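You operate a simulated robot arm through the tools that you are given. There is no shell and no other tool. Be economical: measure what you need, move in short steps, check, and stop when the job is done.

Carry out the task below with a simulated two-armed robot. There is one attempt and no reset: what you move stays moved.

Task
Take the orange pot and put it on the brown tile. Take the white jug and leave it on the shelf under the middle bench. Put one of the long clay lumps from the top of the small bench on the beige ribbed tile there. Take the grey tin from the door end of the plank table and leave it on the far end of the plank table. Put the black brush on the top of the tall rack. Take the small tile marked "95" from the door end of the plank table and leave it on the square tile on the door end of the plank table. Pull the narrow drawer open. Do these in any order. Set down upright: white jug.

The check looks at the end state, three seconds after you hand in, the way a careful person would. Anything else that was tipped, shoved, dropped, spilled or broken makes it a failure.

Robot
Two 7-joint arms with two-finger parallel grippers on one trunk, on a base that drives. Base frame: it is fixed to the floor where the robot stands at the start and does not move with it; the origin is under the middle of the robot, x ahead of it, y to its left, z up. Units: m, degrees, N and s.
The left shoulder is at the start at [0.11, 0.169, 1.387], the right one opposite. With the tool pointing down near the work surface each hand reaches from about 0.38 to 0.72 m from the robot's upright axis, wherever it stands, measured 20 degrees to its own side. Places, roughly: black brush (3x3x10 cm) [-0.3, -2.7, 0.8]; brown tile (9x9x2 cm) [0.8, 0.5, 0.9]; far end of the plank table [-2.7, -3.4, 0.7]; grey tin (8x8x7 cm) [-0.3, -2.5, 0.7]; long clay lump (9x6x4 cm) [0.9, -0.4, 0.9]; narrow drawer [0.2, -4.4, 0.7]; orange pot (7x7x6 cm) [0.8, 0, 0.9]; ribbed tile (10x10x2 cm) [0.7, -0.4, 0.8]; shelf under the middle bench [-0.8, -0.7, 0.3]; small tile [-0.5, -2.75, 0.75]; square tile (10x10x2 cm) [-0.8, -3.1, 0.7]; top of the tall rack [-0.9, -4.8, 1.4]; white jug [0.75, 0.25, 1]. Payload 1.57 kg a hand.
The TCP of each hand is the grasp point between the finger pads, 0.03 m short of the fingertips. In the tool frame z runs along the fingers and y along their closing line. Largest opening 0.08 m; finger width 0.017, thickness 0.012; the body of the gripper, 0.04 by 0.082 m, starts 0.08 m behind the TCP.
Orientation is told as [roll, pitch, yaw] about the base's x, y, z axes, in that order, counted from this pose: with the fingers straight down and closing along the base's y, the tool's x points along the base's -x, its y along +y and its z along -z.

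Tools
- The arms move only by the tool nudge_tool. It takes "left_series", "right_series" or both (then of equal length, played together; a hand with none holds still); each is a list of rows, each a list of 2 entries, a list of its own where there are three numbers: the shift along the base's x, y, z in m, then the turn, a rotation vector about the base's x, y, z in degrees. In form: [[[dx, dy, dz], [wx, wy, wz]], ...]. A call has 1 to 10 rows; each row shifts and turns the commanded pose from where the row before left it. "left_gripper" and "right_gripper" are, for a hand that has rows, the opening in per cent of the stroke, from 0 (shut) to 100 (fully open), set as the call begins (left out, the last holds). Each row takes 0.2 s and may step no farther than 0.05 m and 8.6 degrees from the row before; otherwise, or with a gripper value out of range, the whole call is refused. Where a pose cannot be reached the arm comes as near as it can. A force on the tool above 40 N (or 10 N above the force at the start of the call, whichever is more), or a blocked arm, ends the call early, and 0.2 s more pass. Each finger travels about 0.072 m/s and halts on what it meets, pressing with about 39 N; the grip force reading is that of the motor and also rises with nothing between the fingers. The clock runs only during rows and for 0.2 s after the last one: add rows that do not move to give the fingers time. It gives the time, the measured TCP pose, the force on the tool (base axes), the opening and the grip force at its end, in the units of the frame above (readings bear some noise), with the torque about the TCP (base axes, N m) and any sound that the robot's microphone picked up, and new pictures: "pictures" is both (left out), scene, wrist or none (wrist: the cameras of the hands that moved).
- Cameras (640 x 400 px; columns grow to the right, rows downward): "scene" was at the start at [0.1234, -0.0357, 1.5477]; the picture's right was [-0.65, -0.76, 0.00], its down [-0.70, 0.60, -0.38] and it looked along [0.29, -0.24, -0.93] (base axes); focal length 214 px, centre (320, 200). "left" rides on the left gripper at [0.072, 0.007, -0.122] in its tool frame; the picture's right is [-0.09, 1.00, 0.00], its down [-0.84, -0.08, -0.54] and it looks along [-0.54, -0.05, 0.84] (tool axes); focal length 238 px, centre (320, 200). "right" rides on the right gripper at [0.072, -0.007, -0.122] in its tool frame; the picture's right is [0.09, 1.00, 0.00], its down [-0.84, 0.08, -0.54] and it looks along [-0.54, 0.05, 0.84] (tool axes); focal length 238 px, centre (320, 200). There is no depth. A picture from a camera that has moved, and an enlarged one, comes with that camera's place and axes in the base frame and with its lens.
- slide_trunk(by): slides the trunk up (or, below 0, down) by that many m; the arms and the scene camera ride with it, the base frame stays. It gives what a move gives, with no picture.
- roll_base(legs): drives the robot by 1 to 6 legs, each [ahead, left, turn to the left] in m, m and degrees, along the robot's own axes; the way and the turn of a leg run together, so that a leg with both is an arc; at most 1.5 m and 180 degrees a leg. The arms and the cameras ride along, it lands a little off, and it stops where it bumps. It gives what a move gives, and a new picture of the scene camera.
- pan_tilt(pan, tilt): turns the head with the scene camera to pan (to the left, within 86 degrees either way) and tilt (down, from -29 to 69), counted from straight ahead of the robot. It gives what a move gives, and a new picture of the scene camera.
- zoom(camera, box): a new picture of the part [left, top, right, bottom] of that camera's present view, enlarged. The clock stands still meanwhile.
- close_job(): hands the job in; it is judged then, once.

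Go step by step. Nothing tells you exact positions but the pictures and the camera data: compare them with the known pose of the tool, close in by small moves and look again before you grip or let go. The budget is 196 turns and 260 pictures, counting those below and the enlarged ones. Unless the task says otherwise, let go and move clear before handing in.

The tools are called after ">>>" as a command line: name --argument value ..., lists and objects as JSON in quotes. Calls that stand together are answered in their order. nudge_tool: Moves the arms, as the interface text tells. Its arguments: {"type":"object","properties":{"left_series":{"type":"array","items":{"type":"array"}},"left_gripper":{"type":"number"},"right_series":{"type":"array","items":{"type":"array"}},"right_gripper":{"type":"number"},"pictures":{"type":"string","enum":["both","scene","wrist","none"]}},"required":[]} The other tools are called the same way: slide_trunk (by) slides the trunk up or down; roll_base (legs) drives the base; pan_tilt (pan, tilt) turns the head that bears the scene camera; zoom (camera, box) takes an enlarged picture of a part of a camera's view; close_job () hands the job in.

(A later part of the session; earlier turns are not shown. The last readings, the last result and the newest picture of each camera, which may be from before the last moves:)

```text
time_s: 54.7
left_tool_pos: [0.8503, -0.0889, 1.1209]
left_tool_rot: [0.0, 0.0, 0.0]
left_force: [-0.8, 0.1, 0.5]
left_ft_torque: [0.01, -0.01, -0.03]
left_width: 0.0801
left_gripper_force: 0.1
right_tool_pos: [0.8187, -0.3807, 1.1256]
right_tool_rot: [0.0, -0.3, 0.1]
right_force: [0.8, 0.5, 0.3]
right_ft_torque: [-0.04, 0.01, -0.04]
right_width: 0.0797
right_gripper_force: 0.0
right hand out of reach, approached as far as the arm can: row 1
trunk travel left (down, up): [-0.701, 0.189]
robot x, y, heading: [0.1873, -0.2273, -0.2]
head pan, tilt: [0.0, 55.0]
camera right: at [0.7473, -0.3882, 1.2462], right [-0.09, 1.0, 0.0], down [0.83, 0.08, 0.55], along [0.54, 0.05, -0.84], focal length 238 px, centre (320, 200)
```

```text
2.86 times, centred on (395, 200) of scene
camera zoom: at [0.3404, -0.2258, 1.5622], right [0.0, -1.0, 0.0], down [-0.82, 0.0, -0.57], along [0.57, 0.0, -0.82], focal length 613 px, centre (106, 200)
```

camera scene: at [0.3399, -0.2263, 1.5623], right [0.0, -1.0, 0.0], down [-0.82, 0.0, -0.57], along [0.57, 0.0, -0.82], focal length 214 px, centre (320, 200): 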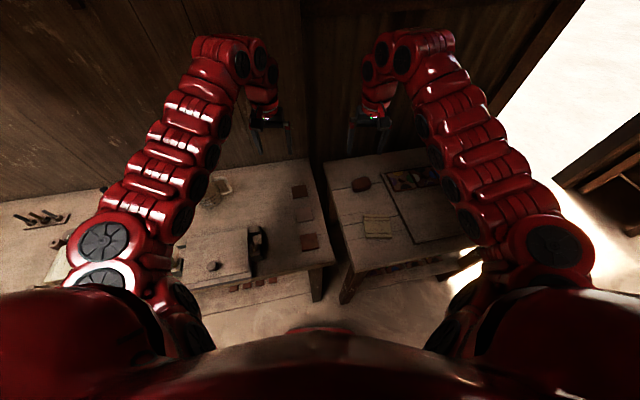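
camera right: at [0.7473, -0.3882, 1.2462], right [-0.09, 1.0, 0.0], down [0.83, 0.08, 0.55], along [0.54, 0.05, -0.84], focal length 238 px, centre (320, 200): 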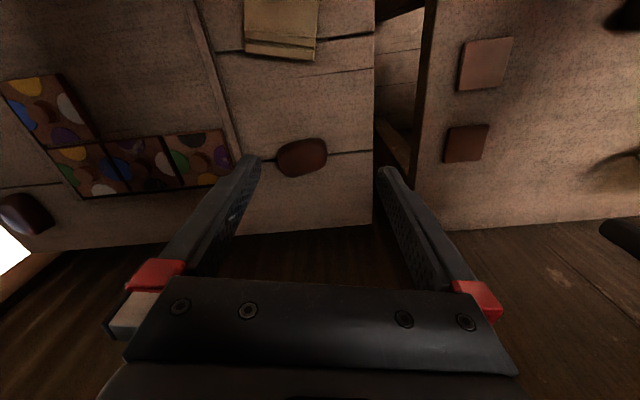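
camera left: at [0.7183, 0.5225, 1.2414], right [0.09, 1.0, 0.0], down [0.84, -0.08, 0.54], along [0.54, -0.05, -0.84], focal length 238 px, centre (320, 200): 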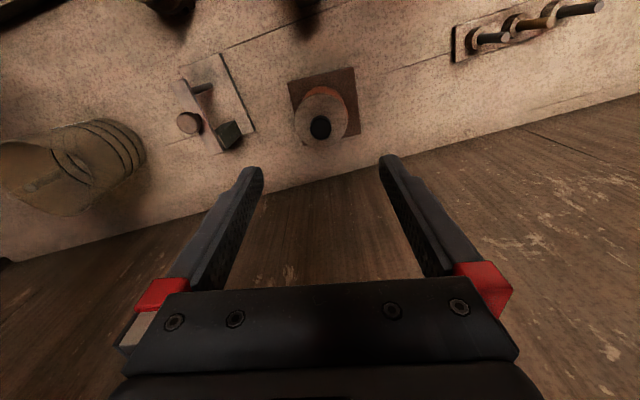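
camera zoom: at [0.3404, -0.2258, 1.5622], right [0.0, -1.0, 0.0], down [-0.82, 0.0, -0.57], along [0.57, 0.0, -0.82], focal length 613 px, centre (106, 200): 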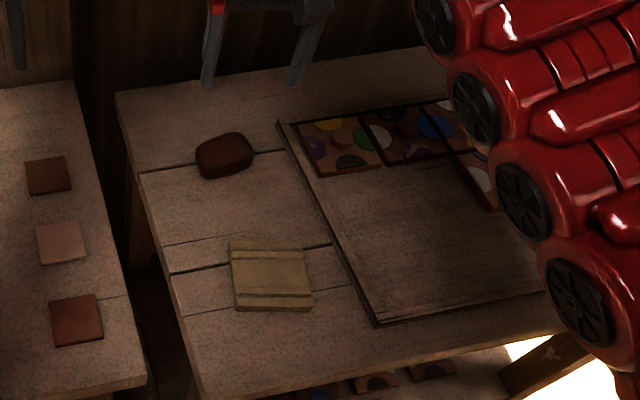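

The lump is near (0.915, -0.405), its long axis mostly along y. I pull the left hand back and drive 6 cm further so the right hand can reach and turn across it.

>>> nudge_tool --left_series '[[[-0.045, 0, 0.01], [0, 0, 0]], [[-0.045, 0, 0.01], [0, 0, 0]], [[-0.03, 0, 0], [0, 0, 0]], [[0, 0, 0], [0, 0, 0]]]' --pictures "none"

>>> roll_base --legs '[[0.06, 0, 0]]'

```text
time_s: 55.7
left_tool_pos: [0.8086, -0.0851, 1.1195]
left_tool_rot: [0.0, 0.0, 0.0]
left_force: [-0.2, -0.1, 0.1]
left_ft_torque: [0.0, -0.01, 0.03]
left_width: 0.0799
left_gripper_force: 0.1
left hand out of reach, approached as far as the arm can: row 1, 2, 3
right_tool_pos: [0.8179, -0.3811, 1.1265]
right_tool_rot: [0.1, -0.3, 0.0]
right_force: [0.3, -0.5, -0.6]
right_ft_torque: [0.02, 0.0, -0.01]
right_width: 0.08
right_gripper_force: 0.0
trunk travel left (down, up): [-0.701, 0.189]
robot x, y, heading: [0.1859, -0.2268, 0.2]
head pan, tilt: [0.0, 55.0]
```

```text
time_s: 56.7
left_tool_pos: [0.8684, -0.0855, 1.1206]
left_tool_rot: [-0.1, -0.2, -0.1]
left_force: [0.1, -0.4, -0.9]
left_ft_torque: [0.0, 0.01, -0.01]
left_width: 0.0801
left_gripper_force: 0.0
right_tool_pos: [0.8767, -0.3828, 1.1271]
right_tool_rot: [0.2, -0.4, 0.1]
right_force: [0.0, -0.2, 0.1]
right_ft_torque: [0.02, 0.0, -0.01]
right_width: 0.0801
right_gripper_force: 0.1
trunk travel left (down, up): [-0.701, 0.189]
robot x, y, heading: [0.2501, -0.2278, -0.2]
head pan, tilt: [0.0, 55.0]
camera scene: at [0.398, -0.2264, 1.5625], right [0.0, -1.0, 0.0], down [-0.82, 0.0, -0.57], along [0.57, 0.0, -0.82], focal length 214 px, centre (320, 200)
```

scene: 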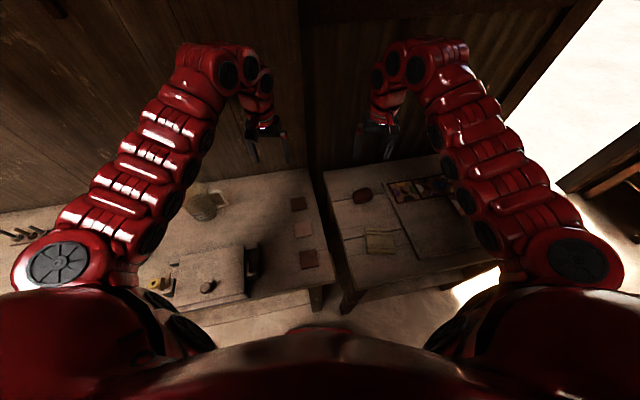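

Rotating the right hand about 76° so it closes across the lump, while lowering to about z 1.04.

>>> nudge_tool --right_series '[[[0, 0, -0.02], [0, 0, -8.5]], [[0, 0, -0.02], [0, 0, -8.5]], [[0, 0, -0.02], [0, 0, -8.5]], [[0, 0, -0.02], [0, 0, -8.5]], [[0.005, -0.003, 0], [0, 0, -8.5]], [[0.005, -0.003, 0], [0, 0, -8.5]], [[0.005, -0.003, 0], [0, 0, -8.5]], [[0.005, -0.003, 0], [0, 0, -8.5]], [[0.005, -0.003, 0], [0, 0, -8]], [[0, 0, 0], [0, 0, 0]]]' --pictures "both"

```text
time_s: 58.9
left_tool_pos: [0.8698, -0.0841, 1.1209]
left_tool_rot: [-0.1, 0.1, 0.0]
left_force: [-0.1, -0.4, 0.1]
left_ft_torque: [0.02, -0.03, 0.0]
left_width: 0.0802
left_gripper_force: 0.1
right_tool_pos: [0.9501, -0.4372, 1.0745]
right_tool_rot: [0.1, -0.3, -70.4]
right_force: [-0.1, 0.3, -1.0]
right_ft_torque: [0.03, 0.0, 0.01]
right_width: 0.0801
right_gripper_force: 0.1
right hand out of reach, approached as far as the arm can: row 2, 3, 4
trunk travel left (down, up): [-0.701, 0.189]
robot x, y, heading: [0.247, -0.2272, 0.1]
head pan, tilt: [0.0, 55.0]
camera scene: at [0.3997, -0.2268, 1.5623], right [0.0, -1.0, 0.0], down [-0.82, 0.0, -0.57], along [0.57, 0.0, -0.82], focal length 214 px, centre (320, 200)
camera right: at [0.9203, -0.3718, 1.1948], right [0.91, 0.42, 0.0], down [0.35, -0.76, 0.55], along [0.23, -0.49, -0.84], focal length 238 px, centre (320, 200)
```

scene: 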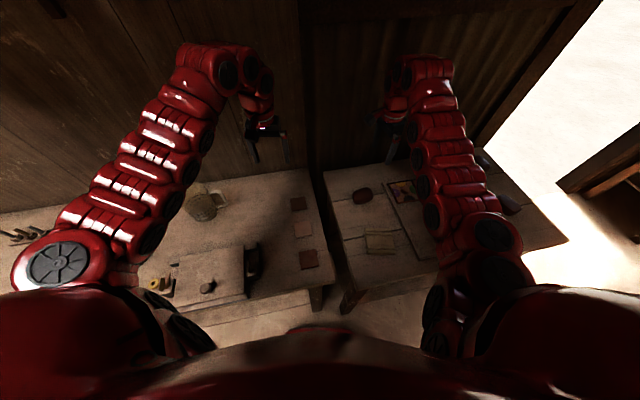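
right: 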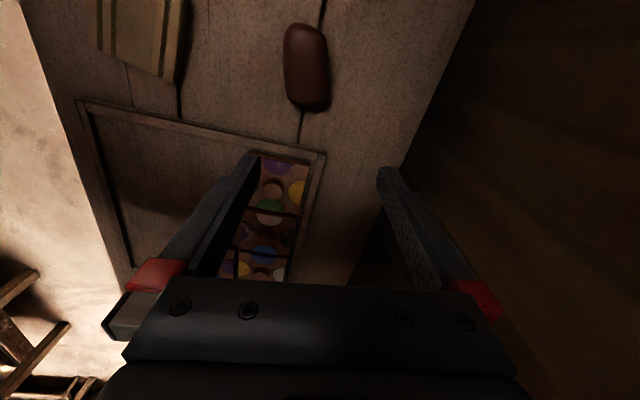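

The lump centre is at about (0.914, -0.399), with its long axis ~27° off y. I turn back 7°, shift over it and lower.

>>> nudge_tool --right_series '[[[-0.01, 0.01, -0.03], [0, 0, 3.5]], [[-0.01, 0.01, -0.03], [0, 0, 3.5]], [[-0.01, 0.01, -0.03], [0, 0, 0]], [[-0.006, 0.007, -0.02], [0, 0, 0]], [[0, 0, 0], [0, 0, 0]]]' --pictures "both"

```text
time_s: 60.1
left_tool_pos: [0.869, -0.0854, 1.1211]
left_tool_rot: [-0.2, 0.0, 0.0]
left_force: [-0.4, 0.2, -1.2]
left_ft_torque: [-0.02, -0.03, -0.01]
left_width: 0.08
left_gripper_force: 0.0
right_tool_pos: [0.9137, -0.3966, 0.9635]
right_tool_rot: [0.2, -0.2, -63.2]
right_force: [0.6, 0.3, 0.0]
right_ft_torque: [-0.01, -0.01, -0.01]
right_width: 0.0802
right_gripper_force: 0.2
trunk travel left (down, up): [-0.701, 0.189]
robot x, y, heading: [0.2448, -0.2257, -0.3]
head pan, tilt: [0.0, 55.0]
camera scene: at [0.3995, -0.2266, 1.5623], right [0.0, -1.0, 0.0], down [-0.82, 0.0, -0.57], along [0.57, 0.0, -0.82], focal length 214 px, centre (320, 200)
camera right: at [0.8748, -0.335, 1.0845], right [0.85, 0.53, 0.0], down [0.44, -0.71, 0.55], along [0.29, -0.46, -0.84], focal length 238 px, centre (320, 200)
```

scene: 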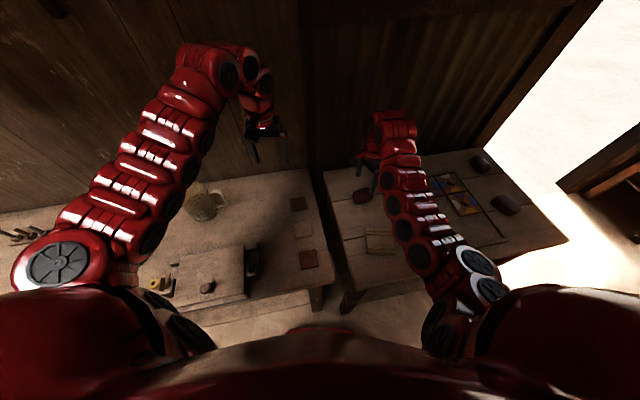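
right: 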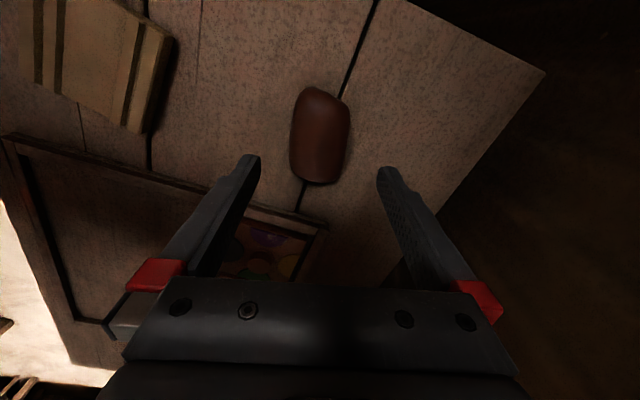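

Centred and aligned. I lower onto the lump.

>>> nudge_tool --right_series '[[[0.002, -0.003, -0.03], [0, 0, 0]], [[0, 0, -0.03], [0, 0, 0]], [[0, 0, -0.02], [0, 0, 0]], [[0, 0, -0.015], [0, 0, 0]], [[0, 0, 0], [0, 0, 0]]]' --pictures "both"

>>> zoom --camera "scene" --box '[330, 150, 420, 260]'

```text
time_s: 61.3
left_tool_pos: [0.8684, -0.0846, 1.122]
left_tool_rot: [-0.1, 0.0, 0.0]
left_force: [0.2, -0.8, 0.3]
left_ft_torque: [0.02, 0.0, 0.01]
left_width: 0.0801
left_gripper_force: 0.1
right_tool_pos: [0.9163, -0.4013, 0.8701]
right_tool_rot: [0.2, -0.2, -63.3]
right_force: [-2.5, 0.5, 6.3]
right_ft_torque: [-0.06, 0.35, -0.07]
right_width: 0.0801
right_gripper_force: 0.1
trunk travel left (down, up): [-0.701, 0.189]
robot x, y, heading: [0.2462, -0.2265, -0.3]
head pan, tilt: [0.0, 55.0]
camera scene: at [0.3989, -0.2263, 1.5625], right [0.0, -1.0, 0.0], down [-0.82, 0.0, -0.57], along [0.57, 0.0, -0.82], focal length 214 px, centre (320, 200)
camera right: at [0.8782, -0.3396, 0.9909], right [0.85, 0.53, 0.0], down [0.44, -0.71, 0.55], along [0.29, -0.46, -0.84], focal length 238 px, centre (320, 200)
```

scene: 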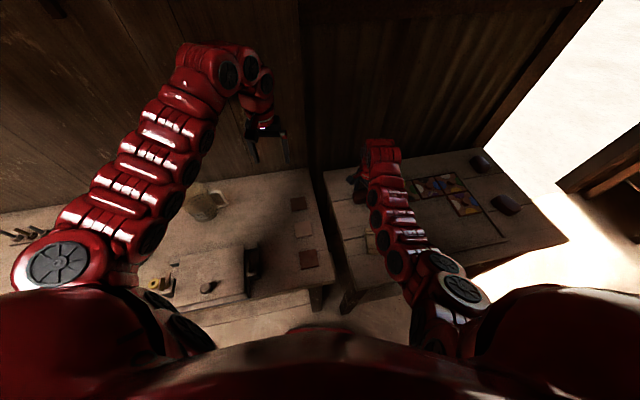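
right: 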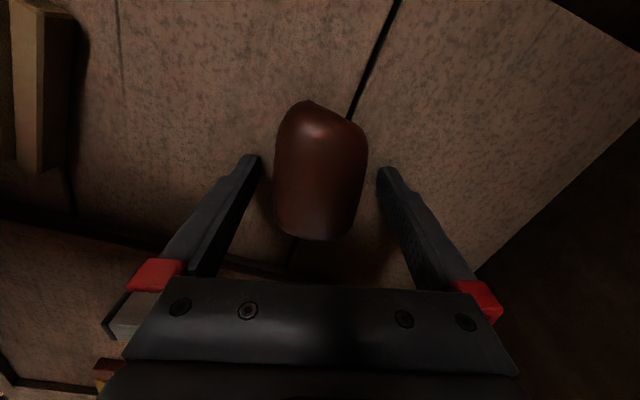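

```text
3.64 times, centred on (375, 205) of scene
camera zoom: at [0.3989, -0.2263, 1.5625], right [0.0, -1.0, 0.0], down [-0.82, 0.0, -0.57], along [0.57, 0.0, -0.82], focal length 780 px, centre (120, 182)
```

zoom: 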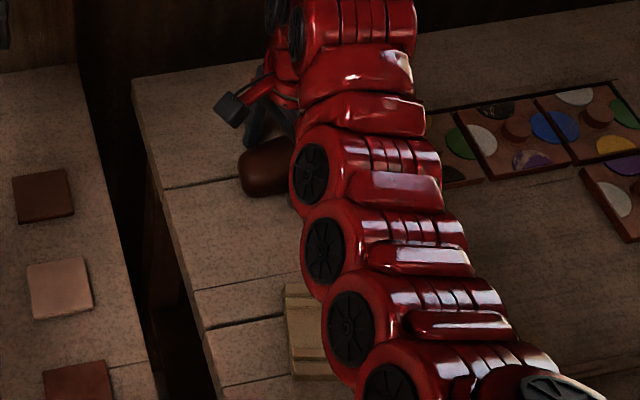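

Fingertips have just touched the bench (top ≈ 0.84). I raise 2 mm, close on the lump, and lift.

>>> nudge_tool --right_series '[[[0, 0, 0.003], [0, 0, 0]], [[0, 0, 0], [0, 0, 0]], [[0, 0, 0], [0, 0, 0]], [[0, 0, 0], [0, 0, 0]]]' --right_gripper 0 --pictures "none"

>>> nudge_tool --right_series '[[[0, 0, 0.02], [0, 0, 0]], [[0, 0, 0.03], [0, 0, 0]], [[0, 0, 0.03], [0, 0, 0]], [[0, 0, 0], [0, 0, 0]]]' --pictures "wrist"

```text
time_s: 62.3
left_tool_pos: [0.8696, -0.0847, 1.1199]
left_tool_rot: [-0.1, 0.0, 0.0]
left_force: [0.3, 0.3, 0.1]
left_ft_torque: [0.01, 0.01, -0.02]
left_width: 0.0806
left_gripper_force: 0.1
right_tool_pos: [0.9174, -0.4012, 0.8717]
right_tool_rot: [0.2, -0.2, -63.2]
right_force: [0.5, -0.3, 0.1]
right_ft_torque: [-0.01, -0.03, -0.03]
right_width: 0.0546
right_gripper_force: 39.0
trunk travel left (down, up): [-0.701, 0.189]
robot x, y, heading: [0.2439, -0.2292, -0.1]
head pan, tilt: [0.0, 55.0]
```

```text
time_s: 63.3
left_tool_pos: [0.8707, -0.085, 1.1208]
left_tool_rot: [-0.2, -0.1, -0.2]
left_force: [0.2, 0.3, 0.0]
left_ft_torque: [0.05, 0.01, 0.04]
left_width: 0.0802
left_gripper_force: 0.1
right_tool_pos: [0.9167, -0.4014, 0.9533]
right_tool_rot: [0.2, -0.2, -63.3]
right_force: [0.2, 0.0, -3.5]
right_ft_torque: [0.0, 0.0, 0.0]
right_width: 0.0546
right_gripper_force: 38.6
trunk travel left (down, up): [-0.701, 0.189]
robot x, y, heading: [0.2464, -0.2294, -0.3]
head pan, tilt: [0.0, 55.0]
camera right: at [0.879, -0.3409, 1.0729], right [0.85, 0.53, 0.0], down [0.44, -0.71, 0.55], along [0.29, -0.46, -0.84], focal length 238 px, centre (320, 200)
```

right: 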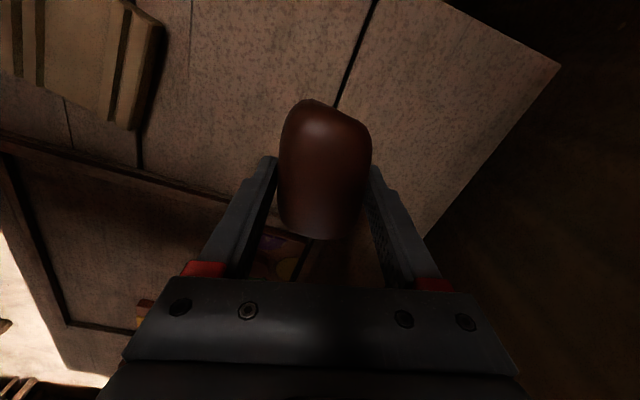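

Lump is held. I carry it back over the ribbed tile (≈ 0.709, -0.440), turning it roughly square with the tile.

>>> nudge_tool --right_series '[[[-0.035, -0.006, 0.01], [0, 0, -4]], [[-0.035, -0.006, 0.01], [0, 0, -4]], [[-0.035, -0.007, 0], [0, 0, -4]], [[-0.035, -0.007, 0], [0, 0, -4]], [[-0.034, -0.007, 0], [0, 0, -4]], [[-0.034, -0.006, 0], [0, 0, 0]], [[0, 0, 0], [0, 0, 0]]]' --pictures "both"

```text
time_s: 64.9
left_tool_pos: [0.8688, -0.0848, 1.1218]
left_tool_rot: [-0.2, -0.1, 0.0]
left_force: [-0.1, 0.3, 0.1]
left_ft_torque: [0.02, 0.02, 0.0]
left_width: 0.0799
left_gripper_force: 0.1
right_tool_pos: [0.7602, -0.4419, 0.8904]
right_tool_rot: [0.2, -0.5, -83.4]
right_force: [-1.6, -0.5, 0.4]
right_ft_torque: [0.09, 0.13, 0.07]
right_width: 0.0545
right_gripper_force: 38.9
right hand out of reach, approached as far as the arm can: row 1, 2, 3, 4, 5
trunk travel left (down, up): [-0.701, 0.189]
robot x, y, heading: [0.2469, -0.2271, -0.0]
head pan, tilt: [0.0, 55.0]
camera scene: at [0.3995, -0.2266, 1.5623], right [0.0, -1.0, 0.0], down [-0.82, 0.0, -0.57], along [0.57, 0.0, -0.82], focal length 214 px, centre (320, 200)
camera right: at [0.7453, -0.3709, 1.0105], right [0.98, 0.21, 0.01], down [0.17, -0.82, 0.55], along [0.12, -0.54, -0.83], focal length 238 px, centre (320, 200)
```

scene: 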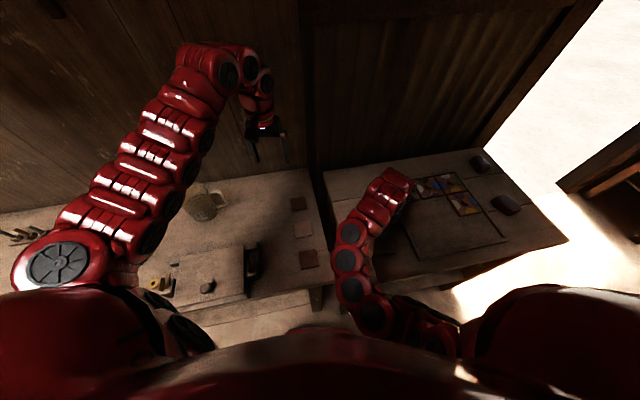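
right: 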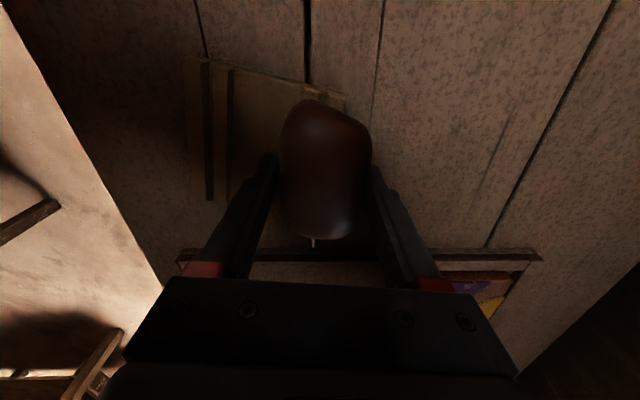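

The arm folded at its inner limit and sank; the lump may be touching the tile. I raise everything with the trunk first, then back the base off.

>>> slide_trunk --by 0.06

>>> zoom --camera "right" --box '[0, 0, 640, 400]'

```text
time_s: 65.9
left_tool_pos: [0.8695, -0.0856, 1.18]
left_tool_rot: [0.0, 0.0, 0.0]
left_force: [-0.5, 0.6, 0.1]
left_ft_torque: [-0.01, 0.02, -0.02]
left_width: 0.0801
left_gripper_force: 0.1
right_tool_pos: [0.7616, -0.4426, 0.9502]
right_tool_rot: [0.4, -0.5, -83.3]
right_force: [-0.8, 0.1, -2.9]
right_ft_torque: [-0.01, 0.03, 0.01]
right_width: 0.0547
right_gripper_force: 38.7
trunk travel left (down, up): [-0.761, 0.129]
robot x, y, heading: [0.2457, -0.2297, 0.2]
head pan, tilt: [0.0, 55.0]
```

```text
1.00 times, centred on (320, 200) of right (not enlarged: the box is as wide or as high as the picture)
camera zoom: at [0.7463, -0.3708, 1.0704], right [0.98, 0.21, 0.01], down [0.17, -0.82, 0.55], along [0.12, -0.54, -0.83], focal length 238 px, centre (320, 200)
```

zoom: 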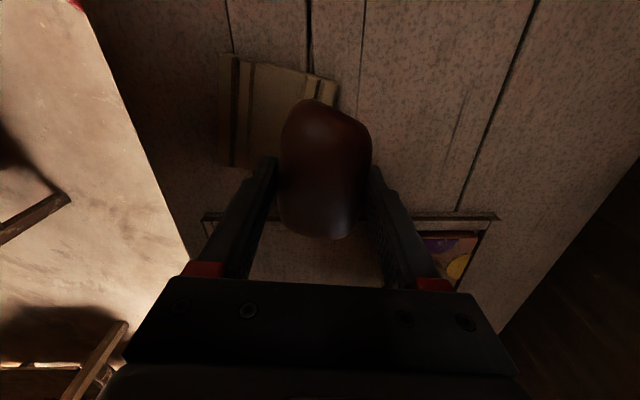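

Tile appears undisturbed, centre near (0.717, -0.441). I back the base off 12 cm to open the arm's range.

>>> roll_base --legs '[[-0.12, 0, 0]]'

>>> nudge_tool --right_series '[[[0.01, 0, 0.01], [0, 0, 0]], [[0.02, 0, 0.01], [0, 0, 0]], [[0.02, 0, 0], [0, 0, 0]], [[0.02, 0, 0], [0, 0, 0]], [[0, 0, 0], [0, 0, 0]]]' --pictures "wrist"

```text
time_s: 67.1
left_tool_pos: [0.752, -0.0869, 1.1806]
left_tool_rot: [-0.1, 0.0, -0.2]
left_force: [-0.8, 1.3, 0.1]
left_ft_torque: [-0.03, -0.01, 0.0]
left_width: 0.0799
left_gripper_force: 0.0
right_tool_pos: [0.6437, -0.4433, 0.9509]
right_tool_rot: [0.4, -0.6, -83.5]
right_force: [0.3, -0.8, -3.0]
right_ft_torque: [-0.04, -0.01, 0.0]
right_width: 0.0546
right_gripper_force: 39.3
trunk travel left (down, up): [-0.761, 0.129]
robot x, y, heading: [0.1311, -0.2234, -0.6]
head pan, tilt: [0.0, 55.0]
camera scene: at [0.2831, -0.2268, 1.6221], right [-0.01, -1.0, 0.0], down [-0.82, 0.0, -0.57], along [0.57, 0.0, -0.82], focal length 214 px, centre (320, 200)
```

scene: 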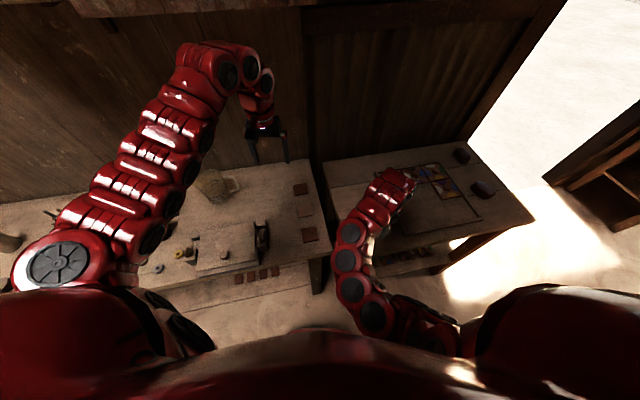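

```text
time_s: 68.3
left_tool_pos: [0.7519, -0.087, 1.1807]
left_tool_rot: [-0.1, 0.0, -0.2]
left_force: [-0.8, 1.1, 0.1]
left_ft_torque: [0.03, 0.01, 0.05]
left_width: 0.0801
left_gripper_force: 0.1
right_tool_pos: [0.7107, -0.4448, 0.9536]
right_tool_rot: [0.4, -0.5, -83.6]
right_force: [0.5, 0.2, -2.8]
right_ft_torque: [-0.01, -0.02, -0.02]
right_width: 0.0547
right_gripper_force: 38.9
right hand out of reach, approached as far as the arm can: row 1, 2
trunk travel left (down, up): [-0.761, 0.129]
robot x, y, heading: [0.1323, -0.2248, 0.1]
head pan, tilt: [0.0, 55.0]
camera right: at [0.6959, -0.373, 1.0733], right [0.98, 0.2, 0.01], down [0.17, -0.82, 0.55], along [0.12, -0.54, -0.84], focal length 238 px, centre (320, 200)
```

right: 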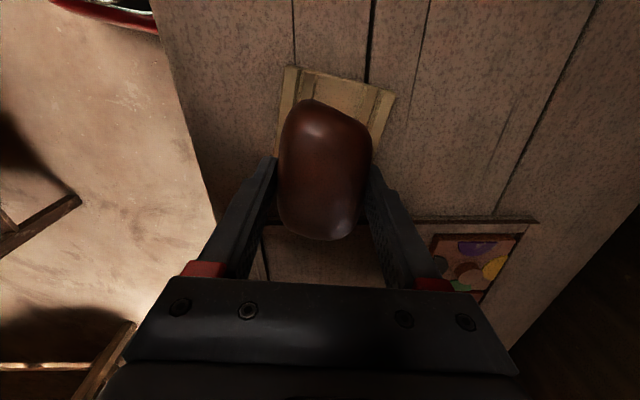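

Lump is 1 cm short of the tile's middle. I shift and lower toward contact (about TCP 0.89).

>>> nudge_tool --right_series '[[[0.01, 0.002, -0.01], [0, 0, 0]], [[0, 0, -0.02], [0, 0, 0]], [[0, 0, -0.02], [0, 0, 0]], [[0, 0, -0.004], [0, 0, 0]], [[0, 0, 0], [0, 0, 0]]]' --pictures "wrist"

```text
time_s: 69.5
left_tool_pos: [0.7521, -0.0868, 1.1803]
left_tool_rot: [0.0, -0.1, -0.2]
left_force: [1.1, 0.0, -0.7]
left_ft_torque: [0.03, 0.03, -0.04]
left_width: 0.0802
left_gripper_force: 0.0
right_tool_pos: [0.7212, -0.4417, 0.8989]
right_tool_rot: [0.4, -0.5, -83.6]
right_force: [-0.5, 0.5, -3.5]
right_ft_torque: [0.01, -0.02, 0.02]
right_width: 0.0548
right_gripper_force: 39.2
trunk travel left (down, up): [-0.761, 0.129]
robot x, y, heading: [0.1295, -0.2298, -0.2]
head pan, tilt: [0.0, 55.0]
camera right: at [0.7063, -0.3704, 1.0191], right [0.98, 0.2, 0.01], down [0.17, -0.82, 0.55], along [0.12, -0.54, -0.84], focal length 238 px, centre (320, 200)
```

right: 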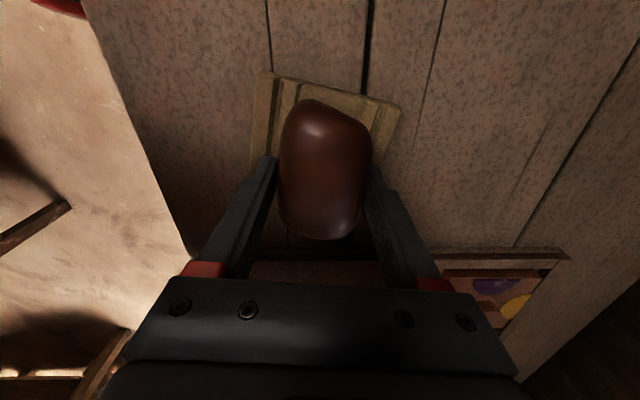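

>>> nudge_tool --right_series '[[[0, 0, -0.004], [0, 0, 0]], [[0, 0, -0.003], [0, 0, 0]], [[0, 0, 0], [0, 0, 0]]]' --pictures "none"

>>> nudge_tool --right_series '[[[0, 0, -0.002], [0, 0, 0]], [[0, 0, 0], [0, 0, 0]]]' --pictures "none"

```text
time_s: 70.3
left_tool_pos: [0.7528, -0.0876, 1.1799]
left_tool_rot: [-0.2, 0.0, -0.2]
left_force: [-0.3, 0.5, -0.4]
left_ft_torque: [0.0, 0.02, 0.0]
left_width: 0.0801
left_gripper_force: 0.1
right_tool_pos: [0.7213, -0.4438, 0.8904]
right_tool_rot: [0.4, -0.5, -83.5]
right_force: [-0.2, -0.6, -3.5]
right_ft_torque: [0.01, 0.03, -0.01]
right_width: 0.0545
right_gripper_force: 39.1
trunk travel left (down, up): [-0.761, 0.129]
robot x, y, heading: [0.1295, -0.2286, -0.3]
head pan, tilt: [0.0, 55.0]
```

```text
time_s: 70.9
left_tool_pos: [0.7511, -0.0871, 1.1812]
left_tool_rot: [-0.1, 0.0, -0.3]
left_force: [0.1, 0.8, 0.5]
left_ft_torque: [0.02, 0.02, 0.01]
left_width: 0.0799
left_gripper_force: 0.0
right_tool_pos: [0.7205, -0.4409, 0.8897]
right_tool_rot: [0.6, -0.5, -83.6]
right_force: [0.4, 0.1, 2.5]
right_ft_torque: [0.13, 0.08, 0.0]
right_width: 0.0546
right_gripper_force: 38.9
trunk travel left (down, up): [-0.761, 0.129]
robot x, y, heading: [0.1289, -0.2264, 0.0]
head pan, tilt: [0.0, 55.0]
```

Contact made. I open and rise straight up.

>>> nudge_tool --right_series '[[[0, 0, 0], [0, 0, 0]], [[0, 0, 0], [0, 0, 0]], [[0, 0, 0], [0, 0, 0]]]' --right_gripper 100 --pictures "none"

>>> nudge_tool --right_series '[[[0, 0, 0.02], [0, 0, 0]], [[0, 0, 0.03], [0, 0, 0]], [[0, 0, 0.04], [0, 0, 0]], [[0, 0, 0], [0, 0, 0]]]' --pictures "both"

```text
time_s: 71.7
left_tool_pos: [0.7515, -0.0884, 1.1799]
left_tool_rot: [-0.1, 0.0, -0.2]
left_force: [0.8, 0.9, -0.3]
left_ft_torque: [0.02, 0.02, -0.02]
left_width: 0.0801
left_gripper_force: 0.0
right_tool_pos: [0.7206, -0.4411, 0.8901]
right_tool_rot: [0.4, -0.5, -83.5]
right_force: [0.1, -0.6, -0.6]
right_ft_torque: [0.0, -0.01, 0.03]
right_width: 0.0802
right_gripper_force: 0.1
trunk travel left (down, up): [-0.761, 0.129]
robot x, y, heading: [0.1321, -0.2262, -0.4]
head pan, tilt: [0.0, 55.0]
```

```text
time_s: 72.7
left_tool_pos: [0.7519, -0.0879, 1.1819]
left_tool_rot: [-0.1, 0.0, -0.2]
left_force: [0.4, 0.2, -0.1]
left_ft_torque: [0.02, 0.02, -0.03]
left_width: 0.0798
left_gripper_force: 0.0
right_tool_pos: [0.7286, -0.4443, 0.9673]
right_tool_rot: [0.6, -0.7, -83.6]
right_force: [0.7, 0.5, -0.2]
right_ft_torque: [-0.02, -0.01, -0.02]
right_width: 0.08
right_gripper_force: 0.2
right hand out of reach, approached as far as the arm can: row 3
trunk travel left (down, up): [-0.761, 0.129]
robot x, y, heading: [0.1306, -0.2295, -0.2]
head pan, tilt: [0.0, 55.0]
camera scene: at [0.2821, -0.2265, 1.6222], right [-0.01, -1.0, 0.0], down [-0.82, 0.0, -0.57], along [0.57, 0.0, -0.82], focal length 214 px, centre (320, 200)
camera right: at [0.7136, -0.3722, 1.0866], right [0.98, 0.2, 0.01], down [0.16, -0.82, 0.55], along [0.12, -0.54, -0.83], focal length 238 px, centre (320, 200)
```

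scene: 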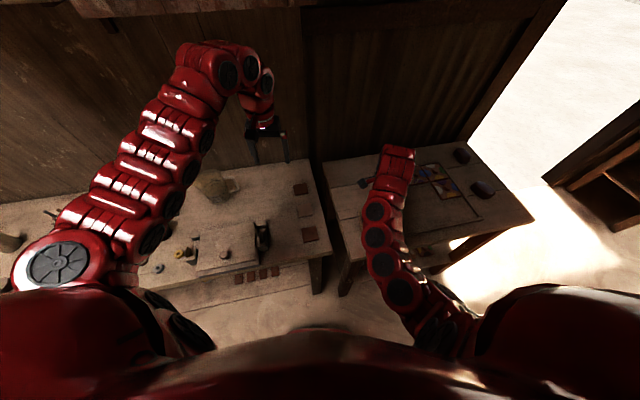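
right: 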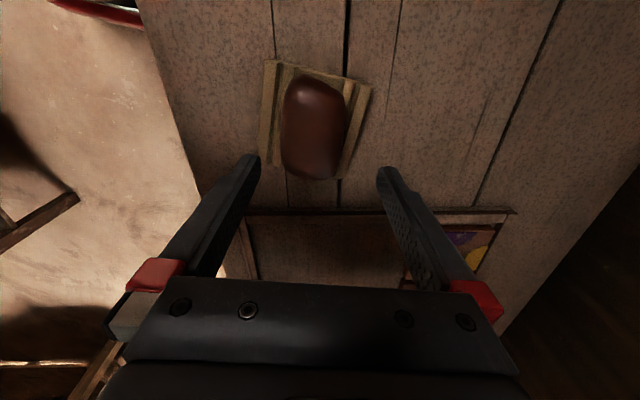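

The lump lies on the ribbed tile. Next the jug: I'll take it by its handle with the right hand tilted forward. First lift the trunk and turn the hand back.

>>> slide_trunk --by 0.11

>>> nudge_tool --right_series '[[[0, 0, 0], [0, 0, 8.4]], [[0, 0, 0], [0, 0, 8.4]], [[0, 0, 0], [0, 0, 8.4]], [[0, 0, 0], [0, 0, 8.4]], [[0, 0, 0], [0, 0, 8.4]], [[0, 0, 0], [0, 0, 8.4]], [[0, 0, 0], [0, 0, 8.4]], [[0, 0, 0], [0, 0, 8.4]], [[0, 0, 0], [0, 0, 8.4]], [[0, 0, 0], [0, 0, 8]]]' --pictures "none"

```text
time_s: 74.1
left_tool_pos: [0.7315, -0.0838, 1.2614]
left_tool_rot: [0.4, 5.1, -0.2]
left_force: [0.6, 0.2, -0.2]
left_ft_torque: [-0.01, -0.02, -0.01]
left_width: 0.0803
left_gripper_force: 0.0
right_tool_pos: [0.7268, -0.441, 1.0735]
right_tool_rot: [0.5, -0.9, -83.5]
right_force: [0.1, 0.3, -0.1]
right_ft_torque: [0.0, -0.02, -0.03]
right_width: 0.0801
right_gripper_force: 0.1
trunk travel left (down, up): [-0.871, 0.019]
robot x, y, heading: [0.125, -0.2301, -0.4]
head pan, tilt: [0.0, 55.0]
```

```text
time_s: 76.3
left_tool_pos: [0.7332, -0.0832, 1.2611]
left_tool_rot: [0.6, 5.2, -0.3]
left_force: [-0.2, 0.2, 0.0]
left_ft_torque: [0.0, -0.02, 0.0]
left_width: 0.08
left_gripper_force: 0.0
right_tool_pos: [0.7295, -0.4398, 1.0709]
right_tool_rot: [0.3, -0.6, 0.3]
right_force: [0.0, -0.3, -0.5]
right_ft_torque: [0.02, -0.04, -0.01]
right_width: 0.0802
right_gripper_force: 0.1
trunk travel left (down, up): [-0.871, 0.019]
robot x, y, heading: [0.131, -0.2265, -0.5]
head pan, tilt: [0.0, 55.0]
```

Now I roll over toward the jug's position with both hands well above everything.

>>> roll_base --legs '[[-0.07, 0, 0], [0, 0.53, 0.4]]'

>>> nudge_tool --right_series '[[[0, 0, 0], [0, -8.4, 0]], [[0, 0, 0], [0, -8.4, 0]], [[0, 0, 0], [0, -8.4, 0]], [[0, 0, 0], [0, -8.4, 0]], [[0, 0, 0], [0, -8.4, 0]], [[0, 0, 0], [0, -8, 0]], [[0, 0, 0], [0, 0, 0]]]' --pictures "both"

```text
time_s: 77.8
left_tool_pos: [0.7224, -0.0794, 1.2619]
left_tool_rot: [-1.8, 6.4, -7.4]
left_force: [0.4, 0.4, -0.1]
left_ft_torque: [-0.08, 0.02, -0.01]
left_width: 0.0801
left_gripper_force: 0.0
right_tool_pos: [0.5738, -0.4721, 1.0601]
right_tool_rot: [-0.5, 1.3, -18.4]
right_force: [-0.4, 0.5, 0.1]
right_ft_torque: [-0.06, 0.05, 0.02]
right_width: 0.08
right_gripper_force: 0.1
trunk travel left (down, up): [-0.871, 0.019]
robot x, y, heading: [0.0817, -0.0943, -16.6]
head pan, tilt: [0.0, 55.0]
stopped in leg 2: the robot was blocked; the commanded pose is now the measured one
camera scene: at [0.259, -0.1366, 1.7252], right [-0.29, -0.96, 0.0], down [-0.8, 0.24, -0.56], along [0.53, -0.16, -0.83], focal length 214 px, centre (320, 200)
```

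scene: 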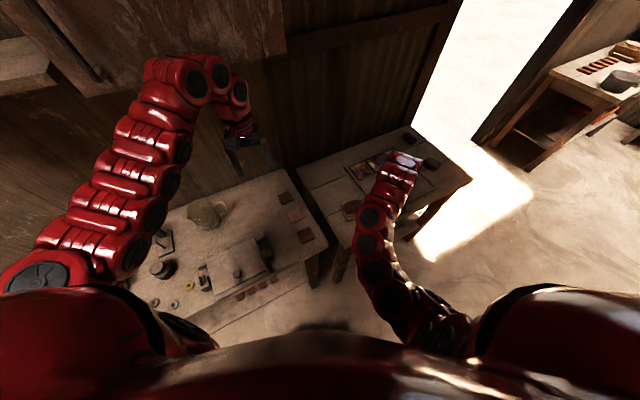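

```text
time_s: 79.6
left_tool_pos: [0.7201, -0.0815, 1.2618]
left_tool_rot: [-1.7, 6.9, -5.7]
left_force: [0.0, 0.5, 0.1]
left_ft_torque: [0.03, -0.07, -0.02]
left_width: 0.0798
left_gripper_force: 0.1
right_tool_pos: [0.5875, -0.4724, 1.0645]
right_tool_rot: [17.9, -46.5, -23.9]
right_force: [-0.4, 0.0, -0.1]
right_ft_torque: [0.01, 0.01, 0.01]
right_width: 0.0801
right_gripper_force: 0.1
trunk travel left (down, up): [-0.871, 0.019]
robot x, y, heading: [0.081, -0.1068, -14.6]
head pan, tilt: [0.0, 55.0]
stopped in row 7 (right hand): the arm was blocked; the commanded pose is now the measured one
camera scene: at [0.255, -0.1514, 1.7281], right [-0.26, -0.97, 0.0], down [-0.8, 0.21, -0.56], along [0.54, -0.14, -0.83], focal length 214 px, centre (320, 200)
camera right: at [0.4493, -0.4599, 1.0893], right [0.12, 0.98, 0.14], down [0.13, -0.16, 0.98], along [0.98, -0.1, -0.15], focal length 238 px, centre (320, 200)
```

scene: 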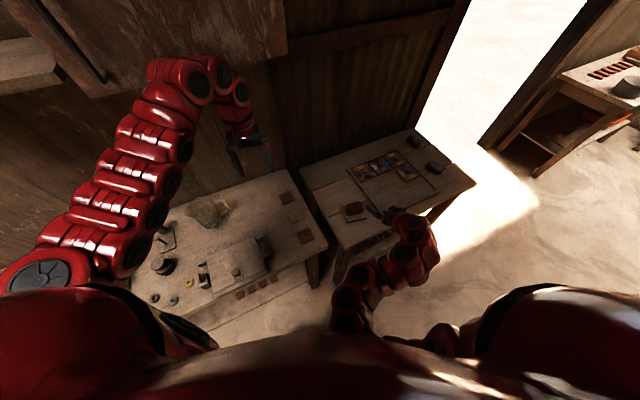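
right: 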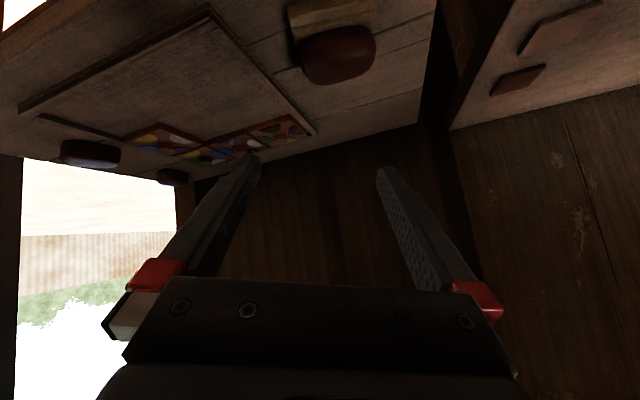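

The left arm is jammed under the wall shelf because I raised the trunk. I lower the trunk to free it.

>>> slide_trunk --by -0.12

>>> pan_tilt --pan 25 --tilt 15

```text
time_s: 81.1
left_tool_pos: [0.7042, -0.0753, 1.1616]
left_tool_rot: [-1.6, 4.3, -5.6]
left_force: [-0.3, -0.7, 0.7]
left_ft_torque: [-0.01, -0.03, -0.04]
left_width: 0.0802
left_gripper_force: 0.1
right_tool_pos: [0.5713, -0.4683, 0.9553]
right_tool_rot: [18.3, -47.7, -24.0]
right_force: [-0.2, -0.7, 0.9]
right_ft_torque: [-0.01, 0.01, 0.05]
right_width: 0.08
right_gripper_force: 0.1
trunk travel left (down, up): [-0.751, 0.139]
robot x, y, heading: [0.0781, -0.1045, -14.7]
head pan, tilt: [0.0, 55.0]
```

```text
time_s: 82.2
left_tool_pos: [0.7031, -0.0745, 1.1611]
left_tool_rot: [-1.8, 4.1, -5.6]
left_force: [0.2, 0.4, 0.7]
left_ft_torque: [0.01, -0.01, 0.01]
left_width: 0.08
left_gripper_force: 0.1
right_tool_pos: [0.5699, -0.4676, 0.9555]
right_tool_rot: [18.4, -47.7, -24.0]
right_force: [0.0, -0.4, 0.2]
right_ft_torque: [0.01, 0.01, -0.02]
right_width: 0.08
right_gripper_force: 0.0
trunk travel left (down, up): [-0.751, 0.139]
robot x, y, heading: [0.0809, -0.1054, -14.7]
head pan, tilt: [25.0, 15.0]
camera scene: at [0.2473, -0.109, 1.6724], right [0.18, -0.98, 0.0], down [-0.26, -0.05, -0.97], along [0.95, 0.17, -0.26], focal length 214 px, centre (320, 200)
```

scene: 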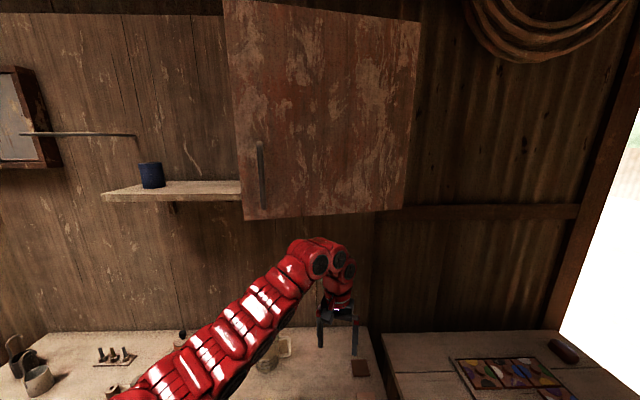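

No harm visible: cabinet and shelf cup are as before. I raise the right hand a little and roll back to face the bench by the jug, staying low under the cabinet.

>>> nudge_tool --right_series '[[[0, 0, 0.03], [0, 0, 0]], [[0, 0, 0.03], [0, 0, 0]], [[0, 0, 0.02], [0, 0, 0]], [[0, 0, 0], [0, 0, 0]]]' --left_series '[[[-0.03, 0, 0], [0, 0, 0]], [[-0.03, 0, 0], [0, 0, 0]], [[-0.03, 0, 0], [0, 0, 0]], [[0, 0, 0], [0, 0, 0]]]' --pictures "none"

>>> roll_base --legs '[[-0.05, 0, 14.7]]'

```text
time_s: 83.4
left_tool_pos: [0.7082, -0.075, 1.1645]
left_tool_rot: [-2.1, 3.3, -5.2]
left_force: [0.0, -0.5, -0.3]
left_ft_torque: [0.02, -0.03, 0.02]
left_width: 0.0801
left_gripper_force: 0.0
left hand out of reach, approached as far as the arm can: row 1, 2, 3
right_tool_pos: [0.5894, -0.4341, 1.0714]
right_tool_rot: [33.5, -50.4, -32.5]
right_force: [0.1, -0.7, -0.2]
right_ft_torque: [0.0, 0.0, 0.0]
right_width: 0.08
right_gripper_force: 0.1
trunk travel left (down, up): [-0.751, 0.139]
robot x, y, heading: [0.0777, -0.1039, -14.8]
head pan, tilt: [25.0, 15.0]
stopped in row 4 (right hand): the arm was blocked; the commanded pose is now the measured one
```

```text
time_s: 84.7
left_tool_pos: [0.6289, 0.0894, 1.163]
left_tool_rot: [-2.0, 3.7, 9.2]
left_force: [0.5, -0.1, 0.1]
left_ft_torque: [0.0, 0.02, -0.02]
left_width: 0.0799
left_gripper_force: 0.1
right_tool_pos: [0.606, -0.2882, 1.0699]
right_tool_rot: [33.4, -50.5, -18.0]
right_force: [-0.2, -0.3, 0.2]
right_ft_torque: [-0.01, 0.01, 0.04]
right_width: 0.0802
right_gripper_force: 0.1
trunk travel left (down, up): [-0.751, 0.139]
robot x, y, heading: [0.0253, -0.1029, -0.1]
head pan, tilt: [25.0, 15.0]
camera scene: at [0.1934, -0.0597, 1.6724], right [0.42, -0.91, 0.0], down [-0.24, -0.11, -0.97], along [0.88, 0.41, -0.26], focal length 214 px, centre (320, 200)
```

scene: 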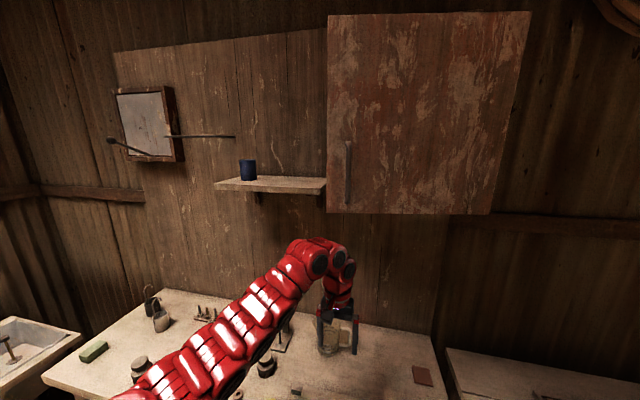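

Robot now squared. I roll left to about y 0.3, keeping back, and look.

>>> roll_base --legs '[[0, 0.4, 0.1]]'

>>> pan_tilt --pan -10 --tilt 45

```text
time_s: 87.2
left_tool_pos: [0.6299, 0.4971, 1.162]
left_tool_rot: [-2.1, 3.5, 9.3]
left_force: [-0.5, -0.1, -0.9]
left_ft_torque: [0.04, 0.01, 0.0]
left_width: 0.08
left_gripper_force: 0.1
right_tool_pos: [0.6074, 0.1205, 1.0696]
right_tool_rot: [33.5, -50.4, -17.8]
right_force: [-0.6, 0.3, -1.2]
right_ft_torque: [-0.01, 0.0, -0.03]
right_width: 0.0802
right_gripper_force: 0.0
trunk travel left (down, up): [-0.751, 0.139]
robot x, y, heading: [0.0321, 0.3111, -0.0]
head pan, tilt: [25.0, 15.0]
camera scene: at [0.1936, 0.3487, 1.6725], right [0.42, -0.91, 0.0], down [-0.23, -0.11, -0.97], along [0.88, 0.41, -0.26], focal length 214 px, centre (320, 200)
```

scene: 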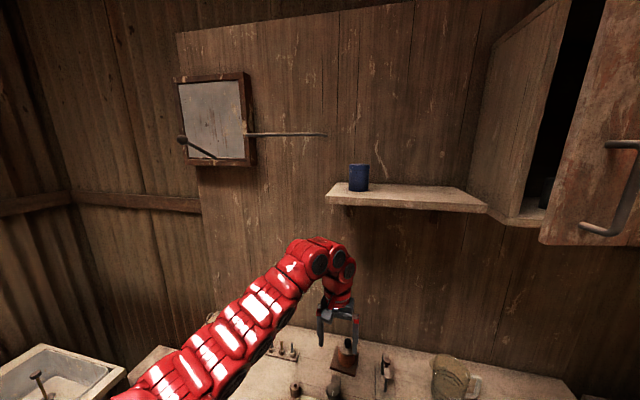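

```text
time_s: 88.2
left_tool_pos: [0.6302, 0.4989, 1.1633]
left_tool_rot: [-2.2, 3.3, 9.4]
left_force: [1.2, -0.3, 0.0]
left_ft_torque: [-0.02, 0.06, -0.02]
left_width: 0.0799
left_gripper_force: 0.1
right_tool_pos: [0.6081, 0.122, 1.07]
right_tool_rot: [33.4, -50.4, -17.8]
right_force: [-0.2, -0.8, 0.7]
right_ft_torque: [0.05, -0.04, 0.01]
right_width: 0.08
right_gripper_force: 0.0
trunk travel left (down, up): [-0.751, 0.139]
robot x, y, heading: [0.032, 0.3055, -0.2]
head pan, tilt: [-10.0, 45.0]
camera scene: at [0.189, 0.2953, 1.6258], right [-0.17, -0.98, 0.0], down [-0.7, 0.12, -0.71], along [0.7, -0.12, -0.71], focal length 214 px, centre (320, 200)
```

scene: 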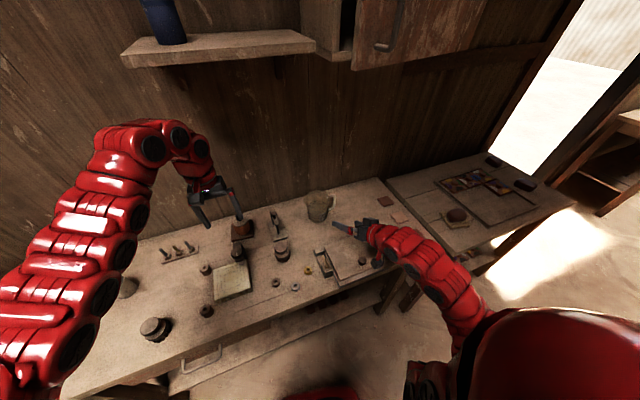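

The cabinet door above the bench stands ajar; the left arm may have pulled it during the jam. I look at it closely before touching the jug.

>>> pan_tilt --pan -35 --tilt 10

```text
time_s: 89.2
left_tool_pos: [0.6305, 0.4987, 1.1623]
left_tool_rot: [-2.1, 3.3, 9.4]
left_force: [-0.5, 0.2, -0.1]
left_ft_torque: [-0.04, -0.01, -0.02]
left_width: 0.0801
left_gripper_force: 0.0
right_tool_pos: [0.6066, 0.121, 1.0709]
right_tool_rot: [33.3, -50.3, -17.7]
right_force: [0.3, 0.3, 0.1]
right_ft_torque: [0.0, -0.02, 0.0]
right_width: 0.0798
right_gripper_force: 0.0
trunk travel left (down, up): [-0.751, 0.139]
robot x, y, heading: [0.0309, 0.3075, -0.3]
head pan, tilt: [-35.0, 10.0]
camera scene: at [0.1851, 0.2563, 1.6806], right [-0.57, -0.82, 0.0], down [-0.14, 0.1, -0.98], along [0.81, -0.56, -0.17], focal length 214 px, centre (320, 200)
```

scene: 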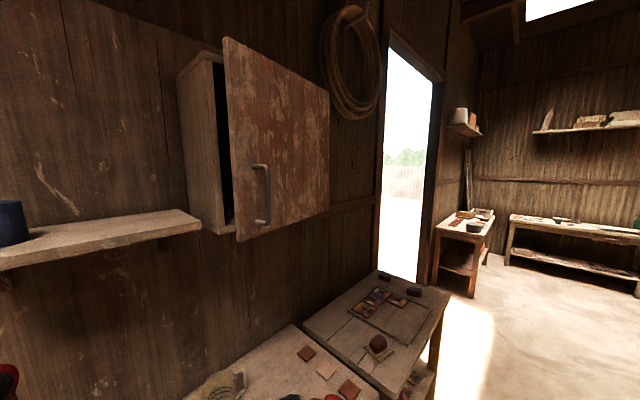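

The door stands about 20° open and I believe my left arm pulled it; it began almost shut. I'll push it gently back with the closed left hand. First raise and tilt that hand forward where it stands.

>>> nudge_tool --left_series '[[[0, 0, 0.04], [0, -7.5, 0]], [[0, 0, 0.04], [0, -7.5, 0]], [[0, 0, 0.04], [0, -7.5, 0]], [[0, 0, 0.04], [0, -7.5, 0]], [[0, 0, 0.04], [0, -7.5, 0]], [[0, 0, 0.04], [0, -7.5, 0]], [[0, 0, 0.04], [0, -7.5, 0]], [[0, 0, 0], [0, -7.5, 0]], [[0, 0, 0], [0, 0, 0]]]' --left_gripper 0 --pictures "wrist"

```text
time_s: 91.2
left_tool_pos: [0.7081, 0.5606, 1.4469]
left_tool_rot: [-14.0, -57.4, 10.8]
left_force: [-0.7, -0.6, -0.3]
left_ft_torque: [-0.02, -0.01, -0.01]
left_width: 0.0
left_gripper_force: 21.2
left hand out of reach, approached as far as the arm can: row 1, 2, 3, 4, 6, 8
right_tool_pos: [0.6064, 0.1231, 1.0704]
right_tool_rot: [33.3, -50.4, -17.7]
right_force: [-0.4, 0.2, -0.4]
right_ft_torque: [0.01, -0.03, 0.0]
right_width: 0.08
right_gripper_force: 0.0
trunk travel left (down, up): [-0.751, 0.139]
robot x, y, heading: [0.0274, 0.3082, 0.1]
head pan, tilt: [-35.0, 10.0]
camera left: at [0.5661, 0.5702, 1.4494], right [0.07, 1.0, -0.05], down [-0.02, 0.06, 1.0], along [1.0, -0.07, 0.02], focal length 238 px, centre (320, 200)
```

left: 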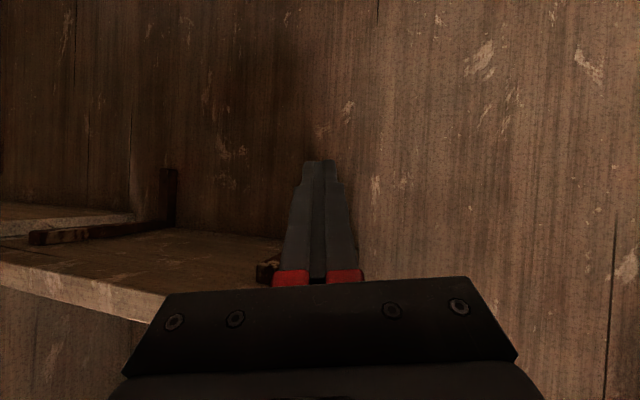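

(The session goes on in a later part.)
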